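You operate a simulated robot arm through the tools that you are given. There is no shell and no other tool.

You are at the controls of a simulated robot arm. One attempt, no reset.

## Task
Put things in order on the folding table. At the end: the clear measuring cap from the folding table stands where the brown brush stood; the red polish pad stands where the clear measuring cap stood; the jar (marked "LENTILS") from the folding table stands on top of the green pack (marked "HERBS"); the brown brush stands on top of the grey pipe coupling; whatever was shut is shut again. Leave all else as you found it, and nothing knocked over.
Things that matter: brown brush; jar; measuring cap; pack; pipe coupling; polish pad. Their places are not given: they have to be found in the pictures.

Only the result counts: the job must be done as asked and must still hold three seconds after the hand-in. Knocking over, shifting, dropping, spilling or breaking anything else fails it. Lids that push on must go on centred and level and be pressed home; caps that screw on are set level and turned clockwise until they are tight.

## Robot
A 6-joint arm with a two-finger parallel gripper, fixed in place. Base frame: the origin is at the foot of the arm, x ahead of it, y to its left, z up; the work surface is at about z = -0.003. Lengths are in m, angles in degrees, forces in N, time in s.
With the tool pointing down near the work surface it reaches from about 0.18 to 0.46 m from the base axis. Its first joint turns from -70.0 to 70.0 degrees. Payload 1.9 kg.
The TCP is the grasp point between the finger pads, 0.023 m short of the fingertips. In the tool frame z runs along the fingers and y along their closing line. Largest opening 0.094 m; finger width 0.038, thickness 0.01; the body of the gripper, 0.054 by 0.096 m, starts 0.039 m behind the TCP.
Orientation is told as [roll, pitch, yaw] about the base's x, y, z axes, in that order, counted from this pose: with the fingers straight down and closing along the base's y, the tool's x points along the base's -x, its y along +y and its z along -z.

## Interface
- The arm moves only by the tool drive_tool. Its arguments are lists of equal length, an entry for each row: "travel": the shift along the base's x, y, z in m, a list of three; "rot": the turn, a rotation vector about the base's x, y, z in rad, a list of three; "hand": the opening in per cent of the stroke, from 0 (shut) to 100 (fully open). In form: {"travel": [[tx, ty, tz], ...], "rot": [[ax, ay, az], ...], "hand": [hand, ...]}. A call has 1 to 20 rows; each row shifts and turns the commanded pose from where the row before left it. A row lasts 0.2 s, in which the tool goes at most 0.05 m and 8.6 degrees; a call with a longer step from one row to the next is refused whole, and so is a gripper value outside its range. A pose out of reach is approached as far as the arm can. The call stops where the force on the tool passes 40 N (or 10 N more than at its start, if that is more) or the arm is blocked; 0.2 s more then pass. Each finger travels about 0.108 m/s and halts on what it meets, pressing with about 37 N; the grip force reading is that of the motor and also rises with nothing between the fingers. The clock runs only during rows and for 0.2 s after the last one: add rows that do not move to give the fingers time. The reply holds the time, the measured pose of the TCP, the force on the tool along the base axes, the opening and the grip force, in the units named above and with some noise, with the torque about the TCP (base axes, N m) and any sound that the robot's microphone picked up, and new pictures: "show" is both (left out), scene, wrist or none.
- Cameras (640 x 400 px; columns grow to the right, rows downward): "scene" is fixed at [0.0584, 0.32, 0.4122]; the picture's right is [-0.71, -0.71, 0.00], its down [-0.47, 0.47, -0.74] and it looks along [0.52, -0.53, -0.67] (base axes); focal length 214 px, centre (320, 200). "wrist" rides on the gripper at [0.087, 0.016, -0.075] in the tool frame; the picture's right is [-0.18, 0.98, 0.00], its down [-0.58, -0.11, -0.81] and it looks along [-0.79, -0.15, 0.59] (tool axes); focal length 243 px, centre (320, 200).
- probe_pixels(camera, pixels): for up to 12 pixels [column, row] of the newest picture of that camera ("zoom" is the newest enlarged one), the place [x, y, z] in the base frame of the surface seen there, good to about 0.002 m. The clock stands still meanwhile.
- inspect(camera, box): a new picture of the part [left, top, right, bottom] of that camera's present view, enlarged. The clock stands still meanwhile.
- sign_off(): hands the job in; it is judged then, once.

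Open the gripper and draw the arm clear of the work before you hand the job in, unless the task says otherwise.

The tools are called after ">>>" by a JSON object that holds its "method" and its "body". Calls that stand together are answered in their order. drive_tool: Moves the arm, as the interface text tells. Its arguments: {"type":"object","properties":{"travel":{"type":"array","items":{"type":"array","items":{"type":"number"}}},"rot":{"type":"array","items":{"type":"array","items":{"type":"number"}}},"hand":{"type":"array","items":{"type":"number"}},"show":{"type":"string","enum":["both","scene","wrist","none"]}},"required":["travel","rot","hand"]} The other tools are called the same way: probe_pixels (camera, pixels) gives the place of the surface under pixels of a picture; inspect (camera, box) takes an enlarged picture of a part of a camera's view; sign_off () hands the job in.

At the start:

```text
time_s: 0.0
tcp_pos: [0.3265, 0.0778, 0.3029]
orientation: [0.1, 0.0, 0.0]
force: [0.1, 0.1, -0.1]
wrist_torque: [-0.01, -0.01, 0.02]
finger_gap: 0.0937
grip_force: 0.1
```

scene: 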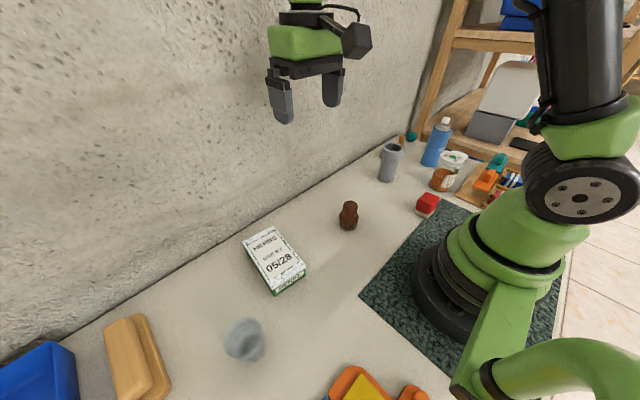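
wrist: 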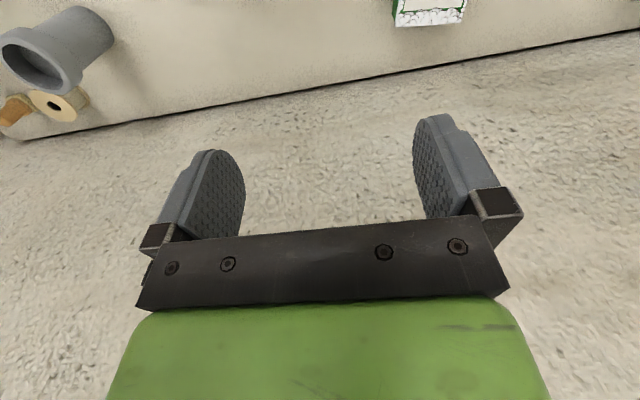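

The scene shows a green HERBS pack near (275,260), a brown object (348,215), a clear cap (245,340), a grey coupling (390,160), a red pad (428,204) and a group of objects at right. I enlarge parts to identify them.

>>> {"method": "inspect", "body": {"camera": "scene", "box": [360, 100, 540, 230]}}

>>> {"method": "inspect", "body": {"camera": "scene", "box": [200, 180, 400, 380]}}

```text
3.08 times, centred on (450, 165) of scene
```

zoom: 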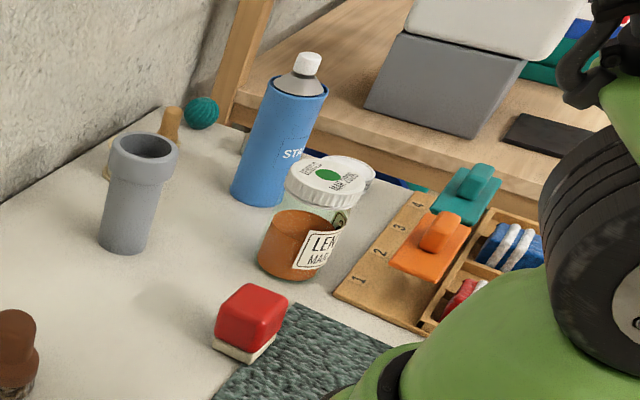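

```text
2.00 times, centred on (300, 280) of scene
```

zoom: 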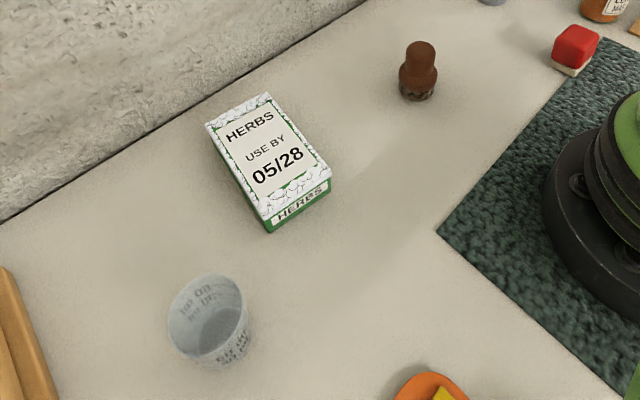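

I look closer at the jar/coupling area and at the lower part of the view, to get details of all objects.

>>> {"method": "inspect", "body": {"camera": "scene", "box": [420, 130, 500, 200]}}

>>> {"method": "inspect", "body": {"camera": "scene", "box": [0, 280, 200, 400]}}

>>> {"method": "inspect", "body": {"camera": "scene", "box": [270, 340, 470, 400]}}

>>> {"method": "inspect", "body": {"camera": "scene", "box": [460, 0, 640, 120]}}

```text
5.71 times, centred on (460, 165) of scene
```

zoom: 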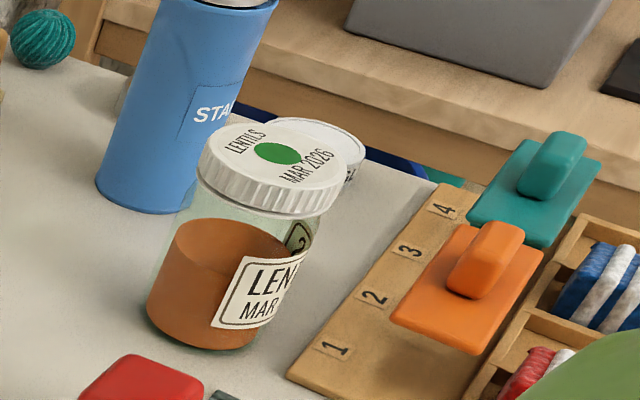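

```text
3.20 times, centred on (100, 340) of scene
```

zoom: 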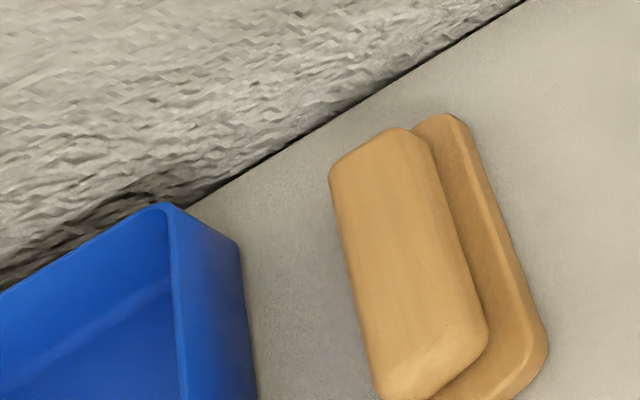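

```text
3.20 times, centred on (370, 370) of scene
```

zoom: 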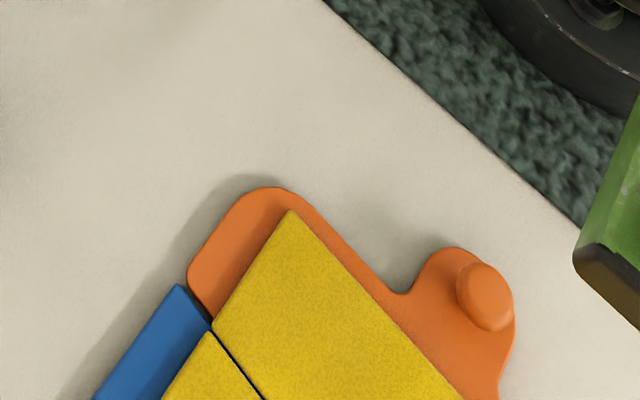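

```text
3.33 times, centred on (550, 60) of scene
```

zoom: 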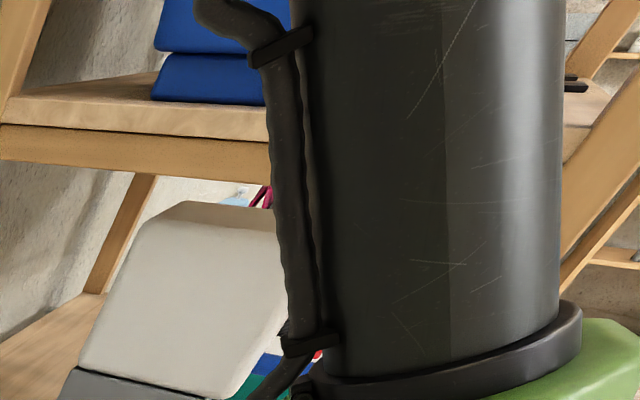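

Now I probe key surface points on the objects in the scene picture.

>>> {"method": "probe_pixels", "body": {"camera": "scene", "pixels": [[349, 204], [347, 222], [340, 228], [358, 227], [428, 197], [421, 206], [436, 204], [428, 215], [390, 178], [385, 148], [400, 150], [391, 143]]}}

>>> {"method": "probe_pixels", "body": {"camera": "scene", "pixels": [[272, 227], [243, 242], [303, 266], [274, 287], [275, 260], [454, 156], [443, 158], [466, 161], [470, 151], [436, 186], [448, 188], [475, 152]]}}

>>> {"method": "probe_pixels", "body": {"camera": "scene", "pixels": [[228, 330], [256, 319], [262, 346], [245, 362], [235, 358], [245, 345], [240, 320], [275, 294], [304, 275], [254, 262], [300, 330], [480, 180]]}}

```text
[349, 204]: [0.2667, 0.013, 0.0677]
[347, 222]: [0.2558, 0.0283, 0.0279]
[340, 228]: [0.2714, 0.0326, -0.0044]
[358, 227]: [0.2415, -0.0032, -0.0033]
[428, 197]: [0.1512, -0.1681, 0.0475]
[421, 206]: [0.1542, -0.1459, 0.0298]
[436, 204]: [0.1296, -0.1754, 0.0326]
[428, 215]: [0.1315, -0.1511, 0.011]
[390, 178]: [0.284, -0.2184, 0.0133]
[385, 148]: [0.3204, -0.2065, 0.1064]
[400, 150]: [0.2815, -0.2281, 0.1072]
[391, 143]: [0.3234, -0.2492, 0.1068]
```

```text
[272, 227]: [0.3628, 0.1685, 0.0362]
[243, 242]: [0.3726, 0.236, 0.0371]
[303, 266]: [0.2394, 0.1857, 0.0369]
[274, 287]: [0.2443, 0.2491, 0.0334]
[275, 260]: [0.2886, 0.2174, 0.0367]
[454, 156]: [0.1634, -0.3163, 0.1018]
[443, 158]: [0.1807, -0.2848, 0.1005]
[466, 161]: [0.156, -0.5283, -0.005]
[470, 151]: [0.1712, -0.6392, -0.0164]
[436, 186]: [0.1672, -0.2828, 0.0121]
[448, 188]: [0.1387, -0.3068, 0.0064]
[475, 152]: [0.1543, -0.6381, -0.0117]
```

```text
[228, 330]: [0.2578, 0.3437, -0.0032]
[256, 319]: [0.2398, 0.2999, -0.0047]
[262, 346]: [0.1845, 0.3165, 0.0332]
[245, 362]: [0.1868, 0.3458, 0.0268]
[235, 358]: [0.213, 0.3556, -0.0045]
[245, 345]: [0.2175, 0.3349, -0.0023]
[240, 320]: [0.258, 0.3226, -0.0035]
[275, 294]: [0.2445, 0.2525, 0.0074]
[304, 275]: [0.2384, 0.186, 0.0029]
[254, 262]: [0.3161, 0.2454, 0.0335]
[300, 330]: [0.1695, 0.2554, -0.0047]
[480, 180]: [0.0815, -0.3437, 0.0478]
```

I zoom on the brush, cap and coupling to see their shapes.

>>> {"method": "inspect", "body": {"camera": "scene", "box": [328, 190, 368, 240]}}

>>> {"method": "inspect", "body": {"camera": "scene", "box": [205, 300, 285, 380]}}

>>> {"method": "inspect", "body": {"camera": "scene", "box": [365, 130, 415, 190]}}

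>>> {"method": "inspect", "body": {"camera": "scene", "box": [408, 185, 448, 225]}}

```text
8.00 times, centred on (348, 215) of scene
```

zoom: 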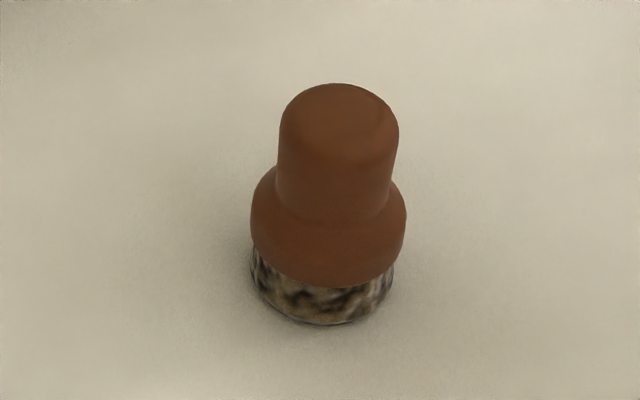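

```text
5.00 times, centred on (245, 340) of scene
```

zoom: 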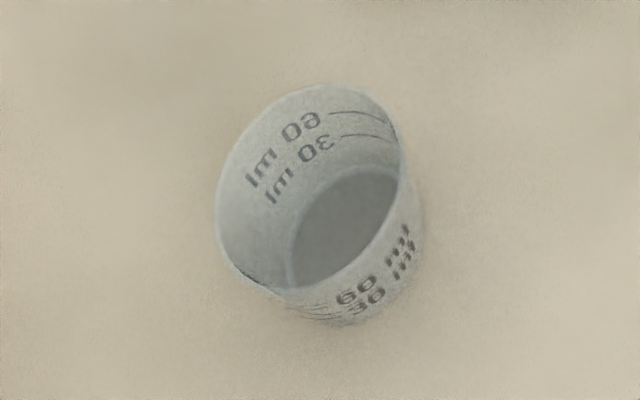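

```text
6.67 times, centred on (390, 160) of scene
```

zoom: 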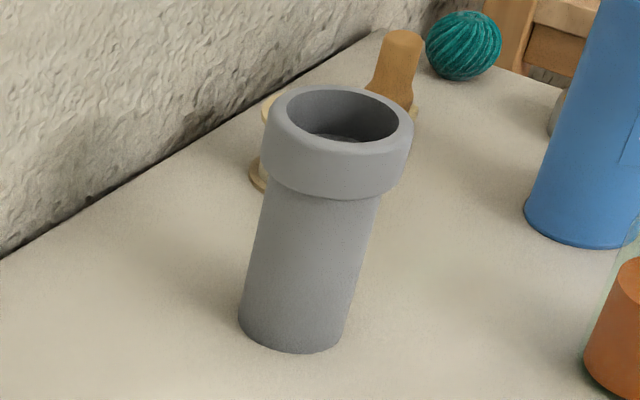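

```text
10.00 times, centred on (428, 205) of scene
```

zoom: 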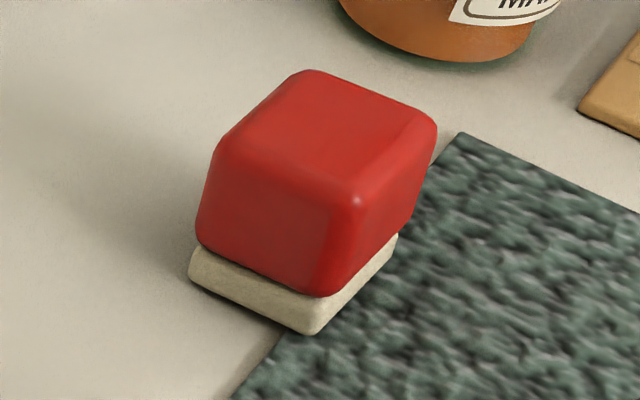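

The coupling shows an inner step around zoom (340,138). I probe inside the coupling and on its rim.

>>> {"method": "inspect", "body": {"camera": "scene", "box": [378, 138, 402, 158]}}

>>> {"method": "probe_pixels", "body": {"camera": "scene", "pixels": [[390, 146], [391, 150], [388, 150], [393, 150.5], [386, 144], [395, 144], [390, 152.5], [390, 155], [384, 165], [391, 165], [396, 165]]}}

```text
16.00 times, centred on (390, 148) of scene
```

zoom: 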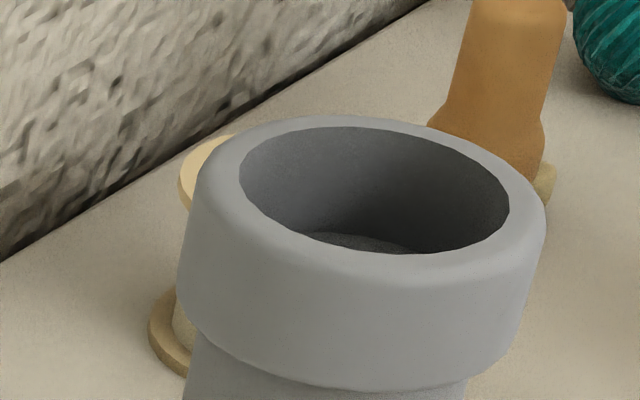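

```text
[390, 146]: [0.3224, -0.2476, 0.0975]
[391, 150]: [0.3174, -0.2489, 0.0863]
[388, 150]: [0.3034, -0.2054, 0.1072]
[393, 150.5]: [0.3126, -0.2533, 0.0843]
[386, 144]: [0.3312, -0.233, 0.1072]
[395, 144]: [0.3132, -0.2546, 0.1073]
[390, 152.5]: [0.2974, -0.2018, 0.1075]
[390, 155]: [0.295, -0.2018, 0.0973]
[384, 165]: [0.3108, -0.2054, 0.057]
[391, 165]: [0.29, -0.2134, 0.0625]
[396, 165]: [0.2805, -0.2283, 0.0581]
```

I probe the dark floor seen inside the coupling in the zoom, and the rim's outer/inner edges.

>>> {"method": "probe_pixels", "body": {"camera": "zoom", "pixels": [[345, 241], [360, 245], [375, 246], [370, 238], [370, 225], [240, 190], [508, 210], [360, 127], [370, 253], [350, 118], [196, 180], [544, 215]]}}

```text
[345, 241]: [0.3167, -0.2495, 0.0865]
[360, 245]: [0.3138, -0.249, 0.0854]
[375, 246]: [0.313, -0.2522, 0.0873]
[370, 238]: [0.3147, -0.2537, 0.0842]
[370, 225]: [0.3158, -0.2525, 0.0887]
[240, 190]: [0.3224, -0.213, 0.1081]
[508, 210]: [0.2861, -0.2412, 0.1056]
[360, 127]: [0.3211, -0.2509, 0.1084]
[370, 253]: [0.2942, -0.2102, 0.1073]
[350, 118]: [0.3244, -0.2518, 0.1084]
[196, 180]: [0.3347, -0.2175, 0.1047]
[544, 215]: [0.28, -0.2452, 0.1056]
```

The coupling has a shallow recess (rim z≈0.107, floor ≈0.085, bore ≈0.047 m, centre ≈(0.305,-0.229)). I now move over the brush, which is near (0.26,0.012), to look at it through the wrist camera.

>>> {"method": "drive_tool", "body": {"travel": [[-0.012, -0.012, -0.025], [-0.012, -0.012, -0.025], [-0.012, -0.012, -0.025], [-0.012, -0.012, -0.025], [-0.012, -0.012, -0.025], [-0.0055, -0.0058, -0.018], [0, 0, 0]], "rot": [[0, 0, 0], [0, 0, 0], [0, 0, 0], [0, 0, 0], [0, 0, 0], [0, 0, 0], [0, 0, 0]], "hand": [100, 100, 100, 100, 100, 100, 100]}}

```text
time_s: 1.6
tcp_pos: [0.2585, 0.0135, 0.1597]
orientation: [0.2, -0.1, 0.0]
force: [-0.4, -0.8, 0.1]
wrist_torque: [0.01, 0.02, 0.0]
finger_gap: 0.0939
grip_force: 0.0
```

scene: 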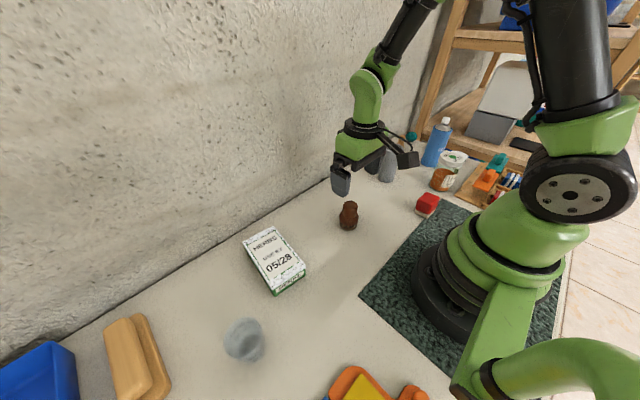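
wrist: 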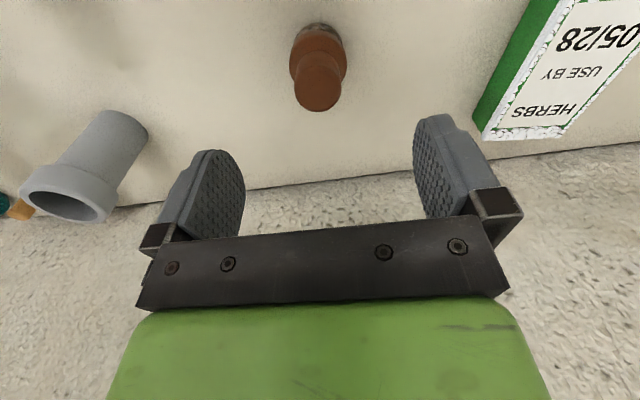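

The brush appears in the wrist view at (318,65), upside down. I zoom and probe it and the coupling.

>>> {"method": "inspect", "body": {"camera": "wrist", "box": [270, 10, 370, 130]}}

>>> {"method": "probe_pixels", "body": {"camera": "wrist", "pixels": [[318, 100], [318, 90], [300, 95], [336, 95], [296, 70], [340, 70], [318, 70], [300, 35], [338, 35], [318, 30], [290, 55], [346, 55]]}}

>>> {"method": "inspect", "body": {"camera": "wrist", "box": [0, 90, 170, 240]}}

```text
3.33 times, centred on (320, 70) of wrist
```

zoom: 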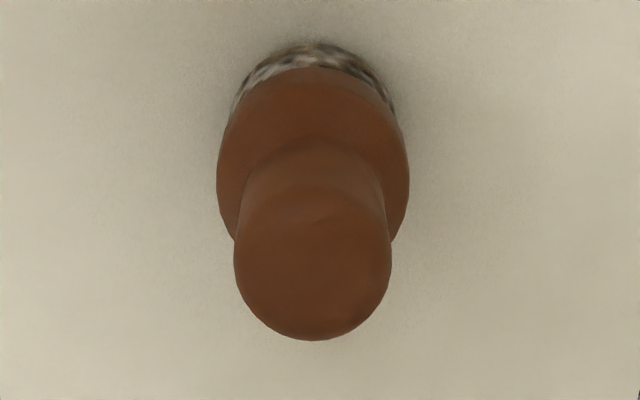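

```text
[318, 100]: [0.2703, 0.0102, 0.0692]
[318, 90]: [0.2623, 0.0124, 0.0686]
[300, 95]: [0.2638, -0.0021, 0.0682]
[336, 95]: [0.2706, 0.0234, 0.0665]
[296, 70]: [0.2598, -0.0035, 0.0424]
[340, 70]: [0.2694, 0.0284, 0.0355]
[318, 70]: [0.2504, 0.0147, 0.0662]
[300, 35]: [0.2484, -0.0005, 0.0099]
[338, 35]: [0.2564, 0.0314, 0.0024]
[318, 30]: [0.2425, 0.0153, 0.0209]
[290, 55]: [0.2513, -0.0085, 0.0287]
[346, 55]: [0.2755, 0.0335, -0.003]
```

```text
2.67 times, centred on (85, 165) of wrist
```

zoom: 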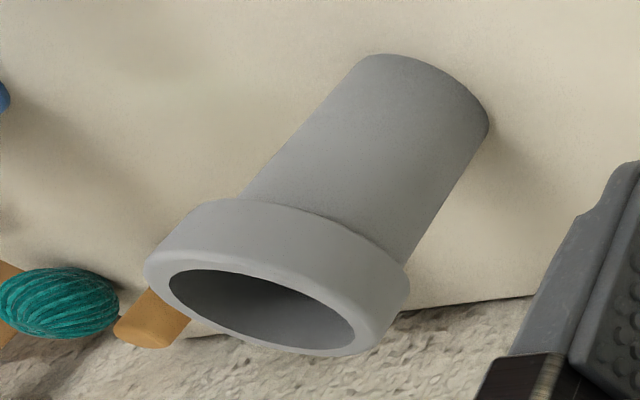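

Brush: knob Ø≈0.033, flange Ø≈0.046, top z≈0.068, centre ≈(0.262,0.0125). Before moving to look into the coupling I check where the wall and the neighbours are.

>>> {"method": "probe_pixels", "body": {"camera": "scene", "pixels": [[300, 192], [340, 168], [412, 137], [404, 138], [436, 150], [432, 163], [445, 122], [452, 130], [425, 160], [442, 165], [440, 140], [200, 250]]}}

>>> {"method": "probe_pixels", "body": {"camera": "wrist", "pixels": [[30, 195], [60, 215], [100, 210], [60, 178], [25, 185], [104, 207], [65, 205], [130, 115], [318, 15], [300, 195], [500, 180], [480, 130]]}}

```text
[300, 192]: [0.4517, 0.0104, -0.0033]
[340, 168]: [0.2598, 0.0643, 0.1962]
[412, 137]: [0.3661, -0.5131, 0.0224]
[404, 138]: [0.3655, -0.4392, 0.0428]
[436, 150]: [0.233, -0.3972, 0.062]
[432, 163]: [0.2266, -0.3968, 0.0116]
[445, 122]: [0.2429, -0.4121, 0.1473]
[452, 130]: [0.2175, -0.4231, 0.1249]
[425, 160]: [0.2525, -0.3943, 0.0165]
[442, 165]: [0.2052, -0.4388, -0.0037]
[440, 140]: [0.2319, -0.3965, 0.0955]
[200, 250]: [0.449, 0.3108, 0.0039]
```

```text
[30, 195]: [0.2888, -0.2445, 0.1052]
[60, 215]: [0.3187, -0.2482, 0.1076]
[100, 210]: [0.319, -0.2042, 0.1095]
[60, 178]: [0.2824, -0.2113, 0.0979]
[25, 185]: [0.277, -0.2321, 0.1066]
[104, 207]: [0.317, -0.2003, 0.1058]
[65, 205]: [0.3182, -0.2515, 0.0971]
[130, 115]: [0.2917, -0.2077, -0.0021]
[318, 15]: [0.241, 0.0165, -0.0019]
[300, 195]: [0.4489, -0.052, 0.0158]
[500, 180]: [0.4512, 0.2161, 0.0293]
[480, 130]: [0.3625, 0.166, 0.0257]
```

The wall is at x≈0.45, the blue can near (0.23,-0.42). I move to (0.332,-0.234,0.165) so the wrist camera looks steeply into the coupling.

>>> {"method": "drive_tool", "body": {"travel": [[0.0092, -0.031, 0.005], [0.0092, -0.031, 0], [0.0092, -0.031, 0], [0.0092, -0.031, 0], [0.0092, -0.031, 0], [0.0092, -0.031, 0], [0.0092, -0.031, 0], [0.0091, -0.0305, 0], [0, 0, 0]], "rot": [[0, 0, 0], [0, 0, 0], [0, 0, 0], [0, 0, 0], [0, 0, 0], [0, 0, 0], [0, 0, 0], [0, 0, 0], [0, 0, 0]], "hand": [100, 100, 100, 100, 100, 100, 100, 100, 100]}}

```text
time_s: 3.6
tcp_pos: [0.3325, -0.236, 0.1644]
orientation: [0.2, 0.0, 0.0]
force: [-1.1, 0.8, 0.5]
wrist_torque: [0.0, 0.0, 0.02]
finger_gap: 0.0938
grip_force: 0.1
```

scene: 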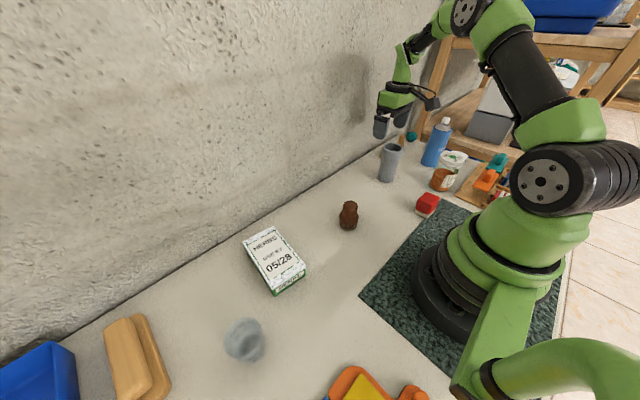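
wrist: 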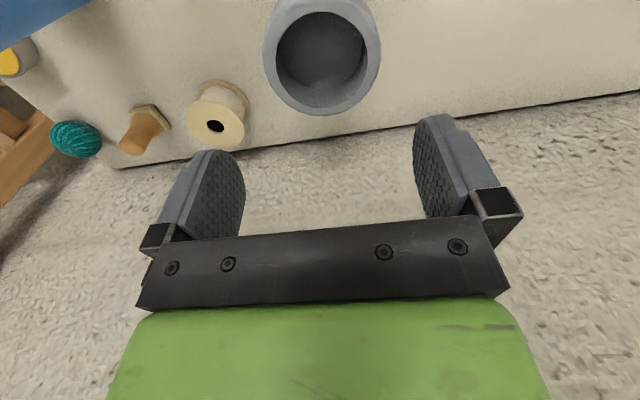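

The coupling's mouth is now visible at wrist (321,55). I zoom in and measure the bore, rim and floor.

>>> {"method": "inspect", "body": {"camera": "wrist", "box": [240, 0, 400, 120]}}

>>> {"method": "probe_pixels", "body": {"camera": "wrist", "pixels": [[274, 50], [367, 50], [320, 108], [320, 10], [320, 60], [300, 50], [340, 50], [310, 30], [330, 70], [320, 80], [268, 50], [378, 50]]}}

```text
3.33 times, centred on (320, 60) of wrist
```

zoom: 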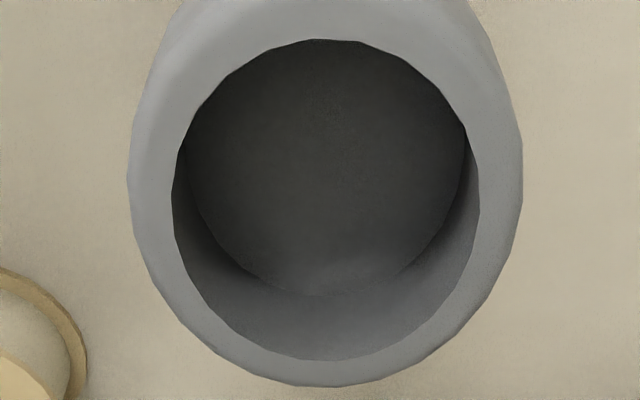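

```text
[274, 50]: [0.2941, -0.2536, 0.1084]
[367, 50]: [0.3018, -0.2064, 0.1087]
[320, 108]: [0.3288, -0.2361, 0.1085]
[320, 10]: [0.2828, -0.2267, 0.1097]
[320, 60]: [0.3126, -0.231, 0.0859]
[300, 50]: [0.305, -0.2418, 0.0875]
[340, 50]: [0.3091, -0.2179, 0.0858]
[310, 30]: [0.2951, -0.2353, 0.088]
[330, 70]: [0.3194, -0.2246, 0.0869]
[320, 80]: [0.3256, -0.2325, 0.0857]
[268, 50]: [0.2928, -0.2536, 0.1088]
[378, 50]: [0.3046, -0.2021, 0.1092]
```

The bore measures Ø≈0.0476, centred at about (0.305,-0.231), with a floor at z≈0.086. I go back to the brush for an equally close look, to compare its base diameter.

>>> {"method": "drive_tool", "body": {"travel": [[-0.006, 0.035, 0], [-0.006, 0.035, 0], [-0.006, 0.035, 0], [-0.006, 0.035, 0], [-0.006, 0.035, 0], [-0.006, 0.035, -0.015], [-0.0075, 0.034, -0.024], [0, 0, 0]], "rot": [[0, 0, 0], [0, 0, 0], [0, 0, 0], [0, 0, 0], [0, 0, 0], [0, 0, 0], [0, 0, 0], [0, 0, 0]], "hand": [100, 100, 100, 100, 100, 100, 100, 100], "show": "wrist"}}

>>> {"method": "inspect", "body": {"camera": "wrist", "box": [240, 0, 400, 120]}}

```text
time_s: 5.4
tcp_pos: [0.2899, 0.0092, 0.1283]
orientation: [0.2, 0.1, -0.1]
force: [-0.7, 0.4, 0.4]
wrist_torque: [-0.03, 0.0, -0.02]
finger_gap: 0.094
grip_force: 0.1
```

wrist: 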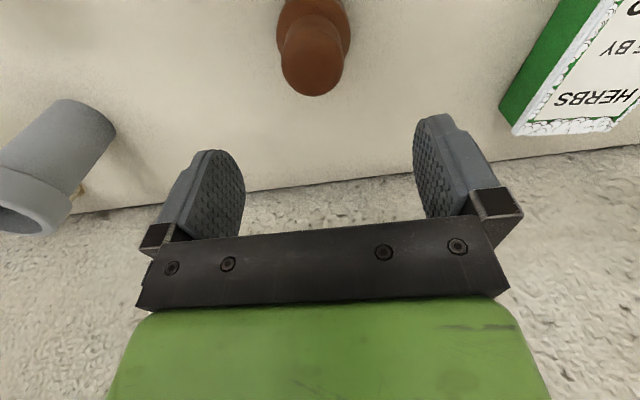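

```text
3.33 times, centred on (320, 60) of wrist
```

zoom: 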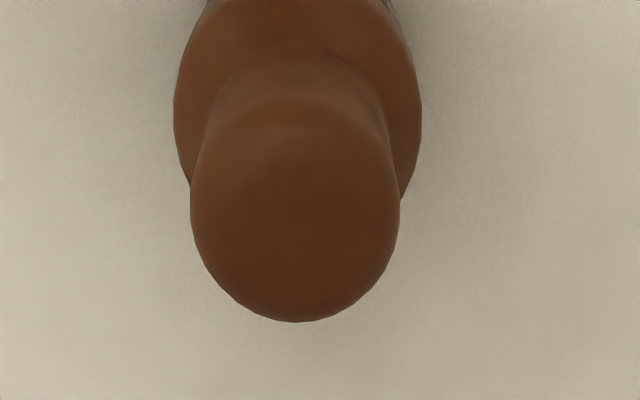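

I probe the knob's outline in this close view to pin down the brush's centre.

>>> {"method": "probe_pixels", "body": {"camera": "zoom", "pixels": [[295, 318], [295, 300], [295, 200], [295, 130], [295, 110], [196, 205], [394, 205], [240, 290], [350, 290], [178, 105], [416, 105], [295, 70]]}}

>>> {"method": "inspect", "body": {"camera": "scene", "box": [328, 190, 368, 240]}}

```text
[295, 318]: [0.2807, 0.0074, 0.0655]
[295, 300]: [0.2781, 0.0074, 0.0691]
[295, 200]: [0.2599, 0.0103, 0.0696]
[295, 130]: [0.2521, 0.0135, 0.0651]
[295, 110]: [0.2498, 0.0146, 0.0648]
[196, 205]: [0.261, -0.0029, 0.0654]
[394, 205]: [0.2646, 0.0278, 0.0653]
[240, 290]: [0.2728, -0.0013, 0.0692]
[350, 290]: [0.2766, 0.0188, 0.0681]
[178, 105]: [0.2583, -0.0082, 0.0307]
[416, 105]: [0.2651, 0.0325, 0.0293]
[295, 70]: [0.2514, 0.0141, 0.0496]
```

```text
8.00 times, centred on (348, 215) of scene
```

zoom: 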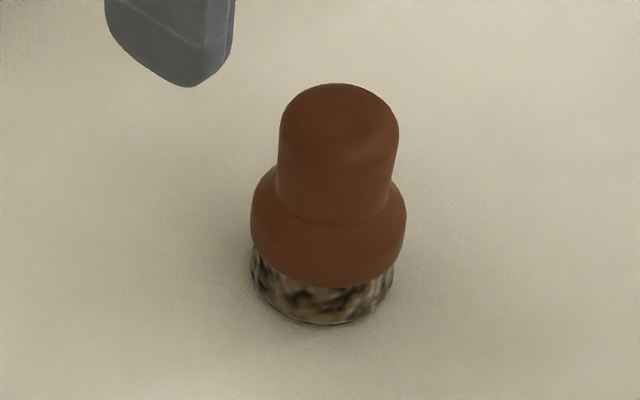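

The knob's outline gives the brush centre ≈(0.264,0.012), top z≈0.069; I note this as the cap's target. I move over it and lower so the pads flank the knob.

>>> {"method": "drive_tool", "body": {"travel": [[-0.013, 0.0012, 0], [-0.013, 0.0013, 0], [0, 0, -0.022], [0, 0, -0.022], [0, 0, -0.022], [0, 0, 0], [0, 0, 0]], "rot": [[0, 0, 0], [0, 0, 0], [0, 0, 0], [0, 0, 0], [0, 0, 0], [0, 0, 0], [0, 0, 0]], "hand": [100, 100, 100, 100, 100, 100, 100]}}

```text
time_s: 7.0
tcp_pos: [0.2641, 0.0106, 0.0587]
orientation: [0.2, 0.0, 0.1]
force: [-0.1, -0.3, -0.9]
wrist_torque: [0.02, 0.01, 0.0]
finger_gap: 0.0941
grip_force: 0.0
```

scene: 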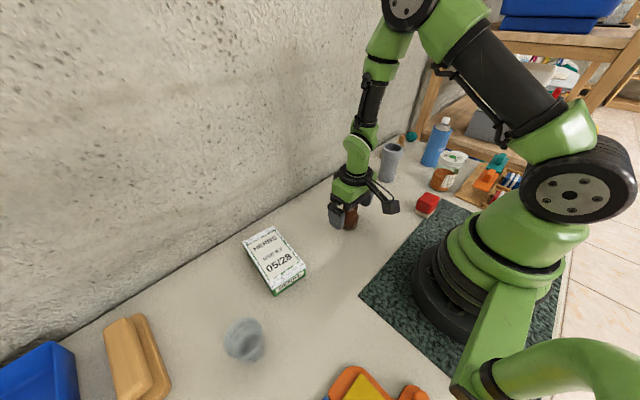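
wrist: 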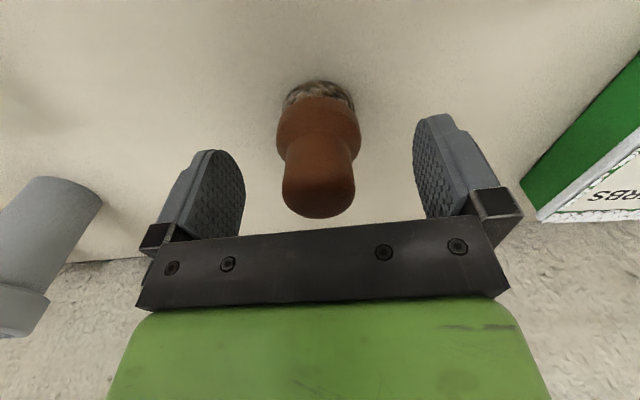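

The knob sits centred between the pads (wrist (318,185)). I zoom for the brush profile before closing.

>>> {"method": "inspect", "body": {"camera": "wrist", "box": [240, 60, 400, 230]}}

>>> {"method": "probe_pixels", "body": {"camera": "wrist", "pixels": [[284, 104], [355, 104], [278, 125], [359, 128], [318, 212], [318, 200], [285, 190], [353, 190], [318, 150], [318, 105], [318, 92], [318, 84]]}}

```text
2.35 times, centred on (320, 145) of wrist
```

zoom: 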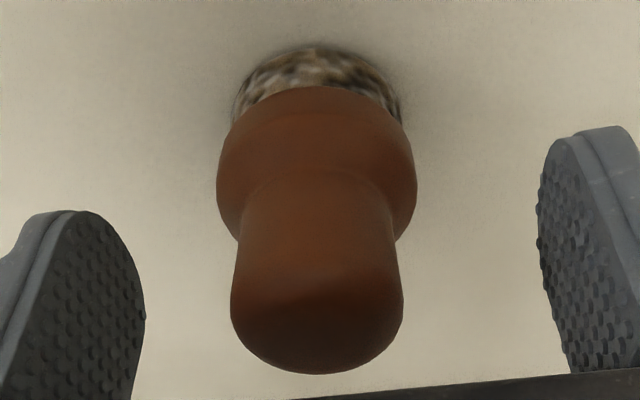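

```text
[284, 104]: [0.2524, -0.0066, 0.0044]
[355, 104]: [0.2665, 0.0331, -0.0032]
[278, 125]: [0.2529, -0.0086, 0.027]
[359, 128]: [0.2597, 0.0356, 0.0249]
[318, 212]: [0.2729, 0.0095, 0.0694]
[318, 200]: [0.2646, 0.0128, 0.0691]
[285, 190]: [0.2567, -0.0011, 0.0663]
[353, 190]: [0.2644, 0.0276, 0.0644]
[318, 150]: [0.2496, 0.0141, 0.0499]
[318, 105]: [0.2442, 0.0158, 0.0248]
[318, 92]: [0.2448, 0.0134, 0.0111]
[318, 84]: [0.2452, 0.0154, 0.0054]
```

Flange Ø≈0.046, bristles Ø≈0.043, knob Ø≈0.033. I raise 3 mm, close once along y to centre it, then reopen and turn 90° for a second, final centring grasp.

>>> {"method": "drive_tool", "body": {"travel": [[0, 0, 0.0035], [0, 0, 0], [0, 0, 0], [0, 0, 0], [0, 0, 0], [0, 0, 0]], "rot": [[0, 0, 0], [0, 0, 0], [0, 0, 0], [0, 0, 0], [0, 0, 0], [0, 0, 0]], "hand": [100, 30, 25, 25, 25, 25], "show": "wrist"}}

```text
time_s: 8.4
tcp_pos: [0.264, 0.0115, 0.0628]
orientation: [0.3, 0.0, 0.0]
force: [-0.1, -1.2, 1.8]
wrist_torque: [0.0, -0.02, -0.01]
finger_gap: 0.0323
grip_force: 36.7
```

wrist: 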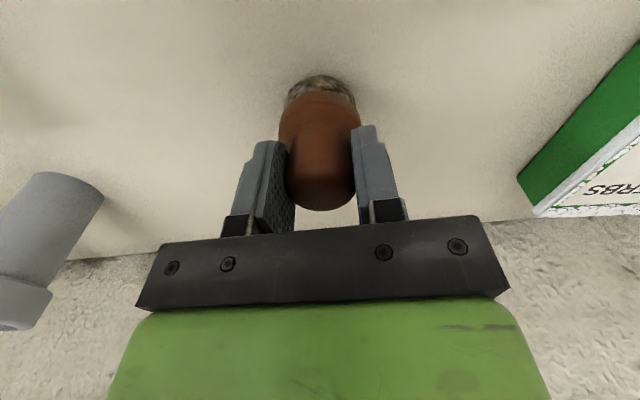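

Gripped at 0.032. I now open, turn −90° about z in place (pads stay 0.047 from the axis), and close again along x.

>>> {"method": "drive_tool", "body": {"travel": [[0, 0, 0], [0, 0, 0], [0, 0, 0], [0, 0, 0], [0, 0, 0], [0, 0, 0], [0, 0, 0], [0, 0, 0], [0, 0, 0], [0, 0, 0], [0, 0, 0], [0, 0, 0], [0, 0, 0], [0, 0, 0], [0, 0, 0]], "rot": [[0, 0, 0], [0, 0, 0], [0, 0, -0.1428], [0, 0, -0.1428], [0, 0, -0.1428], [0, 0, -0.1428], [0, 0, -0.1428], [0, 0, -0.1428], [0, 0, -0.1428], [0, 0, -0.1428], [0, 0, -0.1428], [0, 0, -0.1428], [0, 0, -0.1428], [0, 0, 0], [0, 0, 0]], "hand": [100, 100, 100, 100, 100, 100, 100, 100, 100, 100, 100, 100, 100, 100, 100]}}

```text
time_s: 11.6
tcp_pos: [0.2633, 0.012, 0.0639]
orientation: [0.1, 0.0, -90.1]
force: [-0.4, 1.5, 0.9]
wrist_torque: [-0.02, -0.02, -0.02]
finger_gap: 0.0936
grip_force: 0.1
```

scene: 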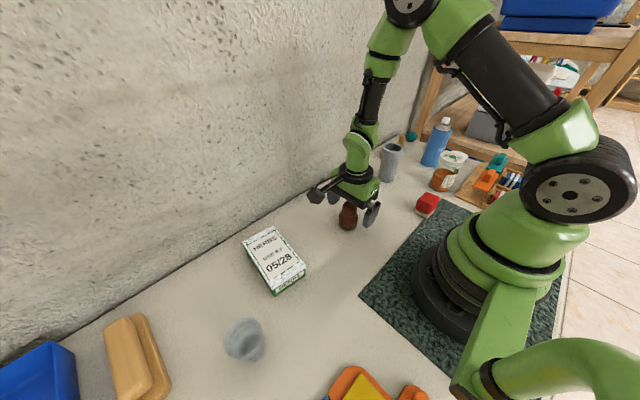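
wrist: 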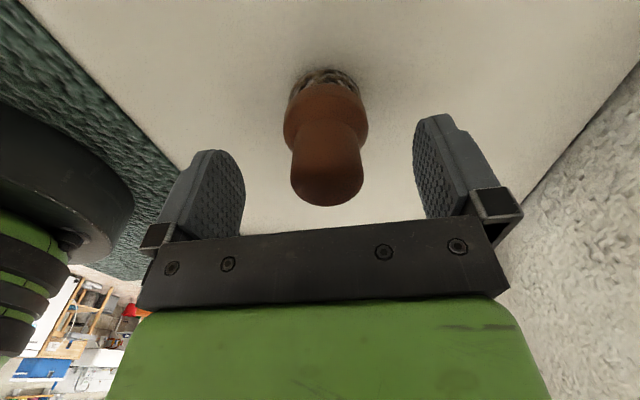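

The brush stays upright and centred at wrist (327,170). I close on it along x now.

>>> {"method": "drive_tool", "body": {"travel": [[0, 0, -0.001], [0, 0, 0], [0, 0, 0], [0, 0, 0], [0, 0, 0]], "rot": [[0, 0, 0], [0, 0, 0], [0, 0, 0], [0, 0, 0], [0, 0, 0]], "hand": [60, 25, 25, 25, 25], "show": "wrist"}}

>>> {"method": "drive_tool", "body": {"travel": [[0, 0, 0]], "rot": [[0, 0, 0]], "hand": [25], "show": "none"}}

```text
time_s: 12.8
tcp_pos: [0.2642, 0.0125, 0.0631]
orientation: [0.1, -0.1, -90.0]
force: [0.7, 0.5, 0.7]
wrist_torque: [-0.01, -0.02, 0.01]
finger_gap: 0.0325
grip_force: 37.2
```

wrist: 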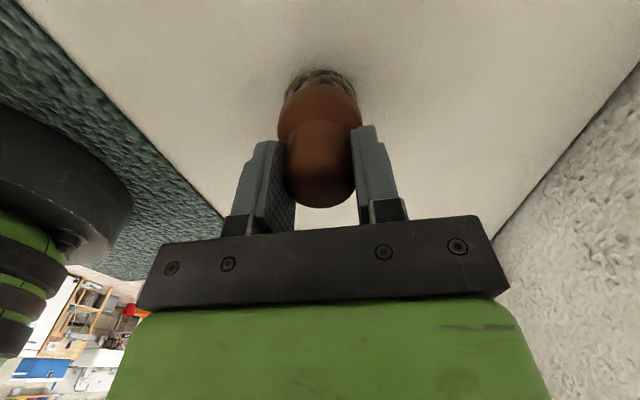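

```text
time_s: 13.2
tcp_pos: [0.2644, 0.0108, 0.0622]
orientation: [0.2, -0.1, -90.0]
force: [0.2, -0.6, 0.2]
wrist_torque: [0.01, -0.01, 0.0]
finger_gap: 0.0325
grip_force: 37.4
```

Held firmly (gap 0.0325, 37 N). I lift to z≈0.20 and carry it to just above the coupling.

>>> {"method": "drive_tool", "body": {"travel": [[0, 0, 0.015], [0, 0, 0.03], [0, 0, 0.035], [0, 0, 0.035], [0, 0, 0.023], [0.0051, -0.0304, 0], [0.0051, -0.0304, 0], [0.0051, -0.0304, 0], [0.0051, -0.0304, 0], [0.0051, -0.0304, 0], [0.0051, -0.0304, 0], [0.0051, -0.0304, 0], [0.0051, -0.0302, 0], [0, 0, 0], [0, 0, 0]], "rot": [[0, 0, 0], [0, 0, 0], [0, 0, 0], [0, 0, 0], [0, 0, 0], [0, 0, 0], [0, 0, 0], [0, 0, 0], [0, 0, 0], [0, 0, 0], [0, 0, 0], [0, 0, 0], [0, 0, 0], [0, 0, 0], [0, 0, 0]], "hand": [25, 25, 25, 25, 25, 25, 25, 25, 25, 25, 25, 25, 25, 25, 25]}}

```text
time_s: 16.4
tcp_pos: [0.3021, -0.2321, 0.1992]
orientation: [0.2, 0.0, -90.0]
force: [0.6, -0.8, -0.7]
wrist_torque: [0.02, 0.0, 0.0]
finger_gap: 0.0324
grip_force: 37.2
```

scene: 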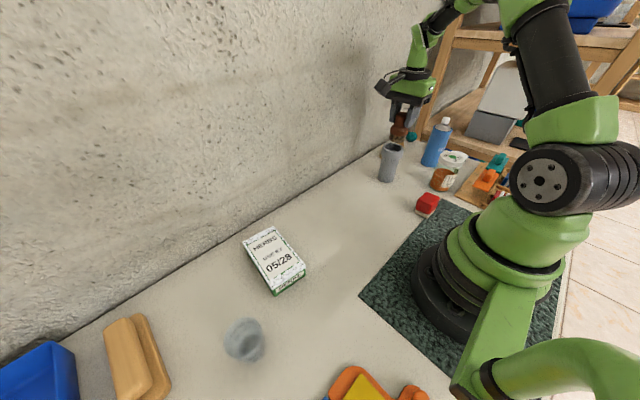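
wrist: 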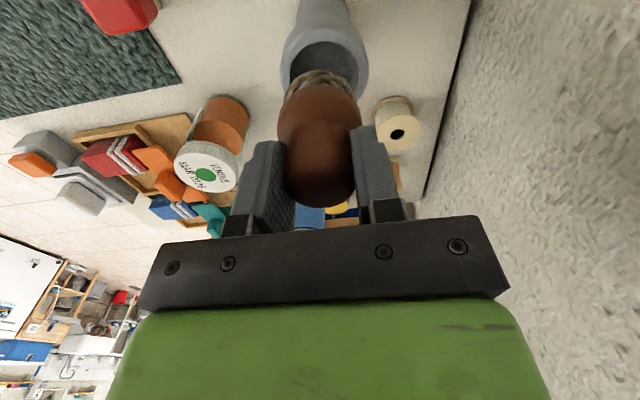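

The brush hangs above the mouth. I zoom both views and probe rim points to refine the alignment.

>>> {"method": "inspect", "body": {"camera": "scene", "box": [365, 90, 425, 190]}}

>>> {"method": "inspect", "body": {"camera": "wrist", "box": [250, 10, 400, 130]}}

>>> {"method": "probe_pixels", "body": {"camera": "zoom", "pixels": [[150, 210], [440, 200], [300, 120], [290, 150], [180, 150], [420, 150], [300, 90], [160, 180], [445, 180], [300, 30]]}}

```text
4.00 times, centred on (395, 140) of scene
```

zoom: 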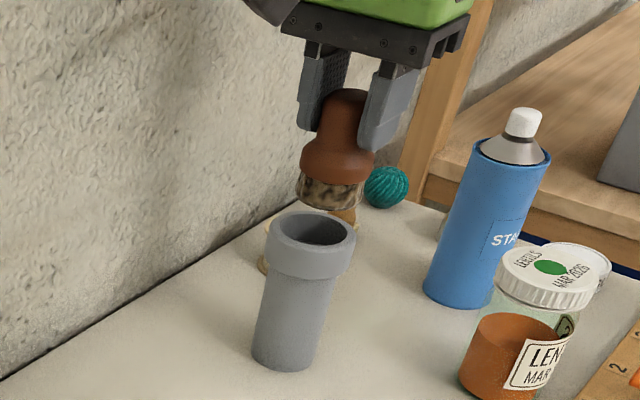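

```text
3.33 times, centred on (325, 70) of wrist
```

zoom: 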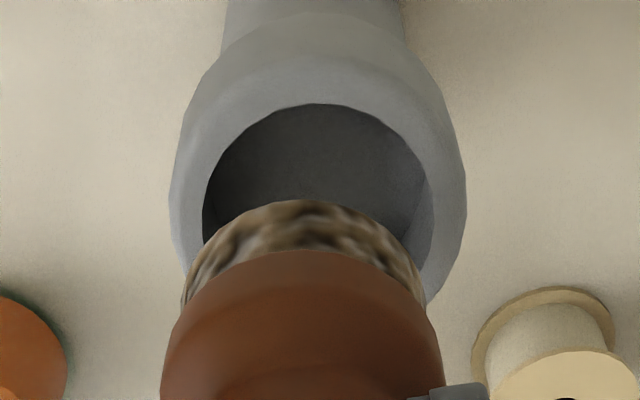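

```text
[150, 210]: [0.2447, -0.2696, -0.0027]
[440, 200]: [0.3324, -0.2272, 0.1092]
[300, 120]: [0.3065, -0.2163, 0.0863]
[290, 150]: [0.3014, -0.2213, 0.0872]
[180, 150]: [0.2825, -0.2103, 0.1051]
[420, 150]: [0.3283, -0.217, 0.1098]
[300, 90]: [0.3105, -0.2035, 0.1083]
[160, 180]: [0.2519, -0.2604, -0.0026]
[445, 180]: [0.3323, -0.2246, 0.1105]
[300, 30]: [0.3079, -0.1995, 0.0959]
```

Bore centre comes out at about (0.305,-0.2303); the TCP reads (0.302,-0.232). I shift by (+0.003,+0.0015) and lower to bring the bristles just above the rim, then re-check.

>>> {"method": "drive_tool", "body": {"travel": [[0.003, 0.0015, 0], [0, 0, -0.01], [0, 0, -0.009], [0, 0, 0], [0, 0, 0]], "rot": [[0, 0, 0], [0, 0, 0], [0, 0, 0], [0, 0, 0], [0, 0, 0]], "hand": [25, 25, 25, 25, 25]}}

>>> {"method": "drive_tool", "body": {"travel": [[0, 0, 0]], "rot": [[0, 0, 0]], "hand": [25], "show": "none"}}

>>> {"method": "drive_tool", "body": {"travel": [[0, 0, 0]], "rot": [[0, 0, 0]], "hand": [25], "show": "none"}}

>>> {"method": "inspect", "body": {"camera": "scene", "box": [375, 110, 411, 160]}}

>>> {"method": "inspect", "body": {"camera": "wrist", "box": [250, 10, 400, 130]}}

```text
time_s: 17.6
tcp_pos: [0.308, -0.2291, 0.1817]
orientation: [0.1, 0.0, -90.1]
force: [-0.1, -0.3, -0.9]
wrist_torque: [0.03, 0.0, -0.01]
finger_gap: 0.0324
grip_force: 37.3
```

scene: 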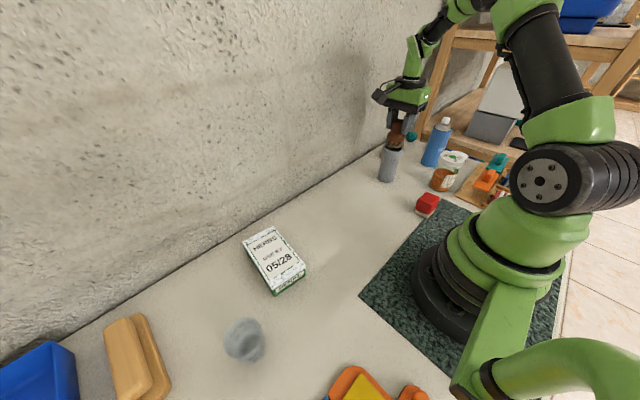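
wrist: 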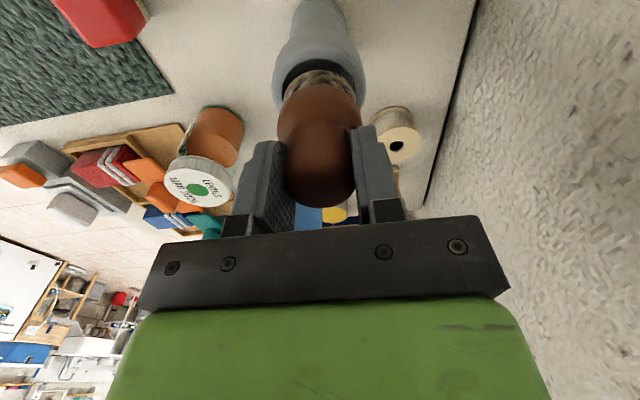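

```text
time_s: 18.0
tcp_pos: [0.308, -0.2309, 0.1814]
orientation: [0.1, 0.0, -90.0]
force: [-0.2, 0.6, -0.2]
wrist_torque: [0.03, -0.01, 0.02]
finger_gap: 0.0324
grip_force: 37.3
```

```text
time_s: 18.4
tcp_pos: [0.307, -0.2303, 0.1817]
orientation: [0.2, 0.0, -90.0]
force: [0.5, 0.0, -0.9]
wrist_torque: [0.0, -0.02, 0.0]
finger_gap: 0.0323
grip_force: 36.8
```

```text
8.00 times, centred on (393, 135) of scene
```

zoom: 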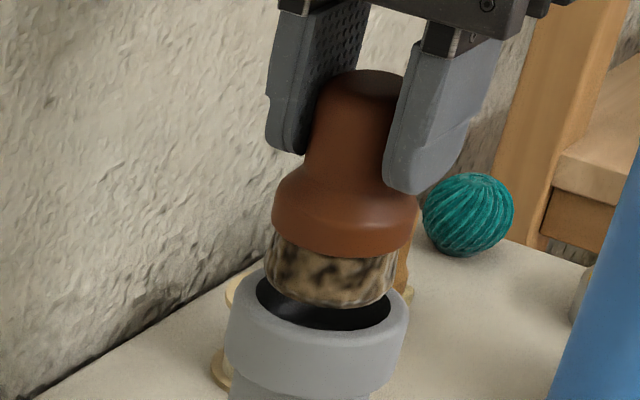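

```text
3.33 times, centred on (325, 70) of wrist
```

zoom: 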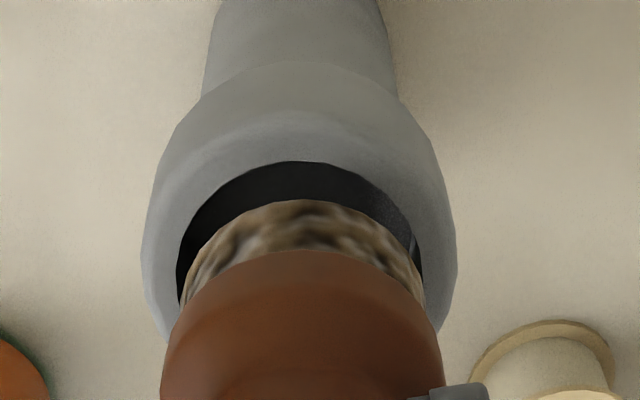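

Both views show the bristles within the bore opening, about 1 mm too far in −y. I correct +0.001 in y and lower about 16 mm in small steps, so the bristles enter but the flange does not yet.

>>> {"method": "drive_tool", "body": {"travel": [[-0.0003, 0.001, 0], [0, 0, -0.004], [0, 0, -0.004], [0, 0, -0.004], [0, 0, -0.004], [0, 0, 0]], "rot": [[0, 0, 0], [0, 0, 0], [0, 0, 0], [0, 0, 0], [0, 0, 0], [0, 0, 0]], "hand": [25, 25, 25, 25, 25, 25]}}

>>> {"method": "inspect", "body": {"camera": "scene", "box": [375, 120, 411, 170]}}

>>> {"method": "inspect", "body": {"camera": "wrist", "box": [250, 10, 400, 130]}}

```text
time_s: 19.5
tcp_pos: [0.3085, -0.23, 0.1733]
orientation: [0.7, -0.3, -90.2]
force: [-3.3, 1.9, 12.6]
wrist_torque: [0.17, 0.38, 0.0]
finger_gap: 0.0324
grip_force: 36.6
stopped in row 5: the force on the tool passed its limit at 48 N (the readings are from after the stop); the commanded pose is now the measured one
```

scene: 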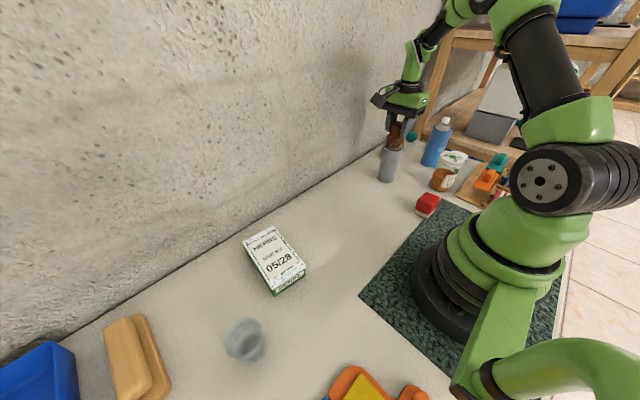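
wrist: 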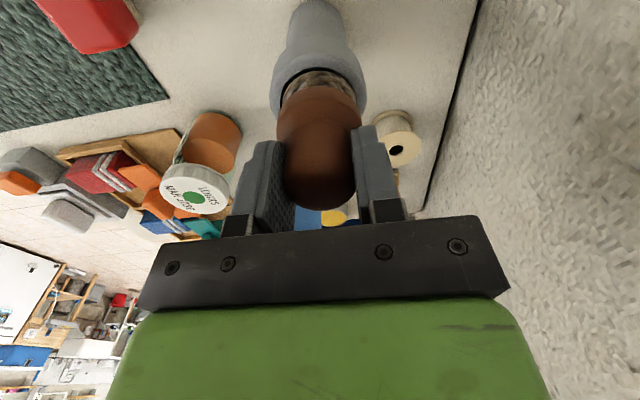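

```text
8.00 times, centred on (393, 145) of scene
```

zoom: 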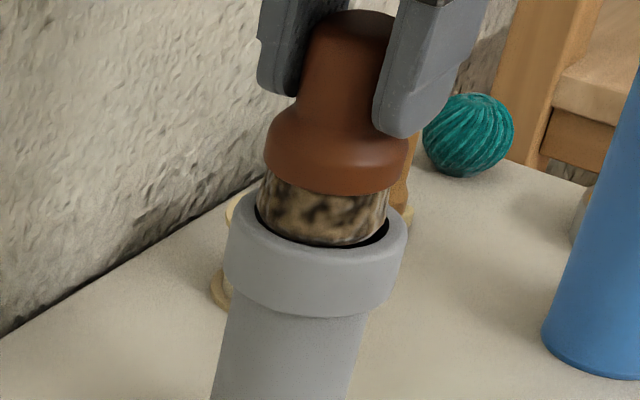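

```text
3.33 times, centred on (325, 70) of wrist
```

zoom: 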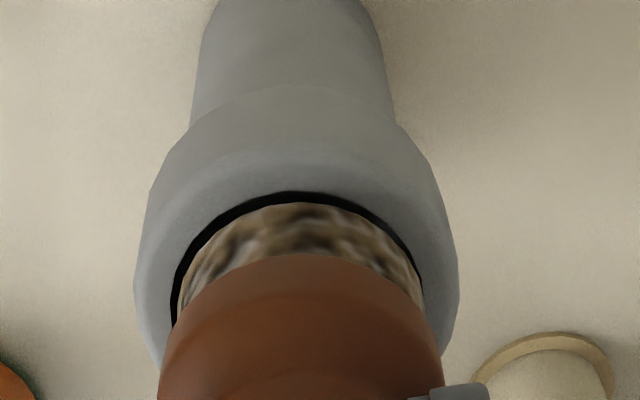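

The force limit tripped with the bristle base just at rim height (TCP z 0.1733); the wrist zoom shows the dark gap mostly on the left (−x side, col ~172) so the brush is slightly too far +x. I raise 5 mm, shift −1.5 mm in x and look again.

>>> {"method": "drive_tool", "body": {"travel": [[0, 0, 0.003], [-0.0015, 0, 0.002], [0, 0, 0], [0, 0, 0]], "rot": [[0, 0, 0], [0, 0, 0], [0, 0, 0], [0, 0, 0]], "hand": [25, 25, 25, 25], "show": "wrist"}}

>>> {"method": "drive_tool", "body": {"travel": [[0, 0, 0]], "rot": [[0, 0, 0]], "hand": [25], "show": "none"}}

>>> {"method": "inspect", "body": {"camera": "scene", "box": [379, 130, 403, 160]}}

>>> {"method": "inspect", "body": {"camera": "wrist", "box": [270, 50, 370, 115]}}

```text
time_s: 20.5
tcp_pos: [0.3054, -0.23, 0.1773]
orientation: [0.5, -0.3, -90.2]
force: [0.0, 0.9, -1.1]
wrist_torque: [-0.01, -0.01, 0.02]
finger_gap: 0.0324
grip_force: 37.1
```

wrist: 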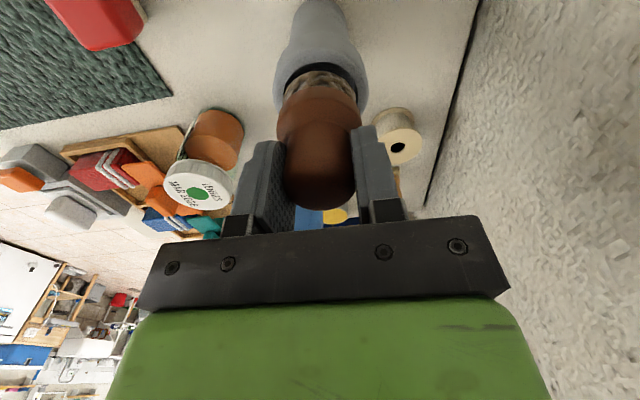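

```text
time_s: 20.9
tcp_pos: [0.3061, -0.2298, 0.1772]
orientation: [0.5, -0.4, -90.1]
force: [-0.3, -0.1, -1.5]
wrist_torque: [0.01, 0.02, 0.0]
finger_gap: 0.0326
grip_force: 37.5
```

```text
13.33 times, centred on (391, 145) of scene
```

zoom: 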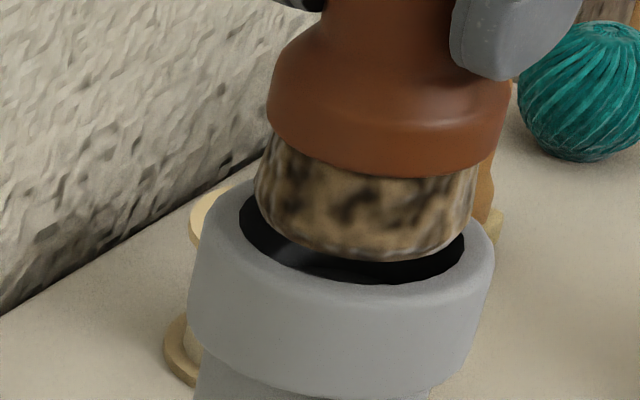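

```text
6.15 times, centred on (320, 82) of wrist
```

zoom: 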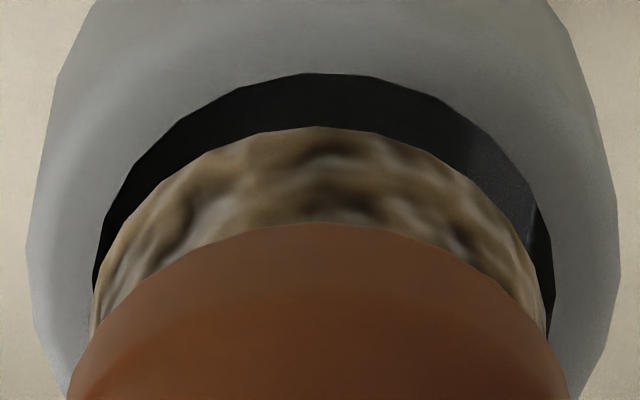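

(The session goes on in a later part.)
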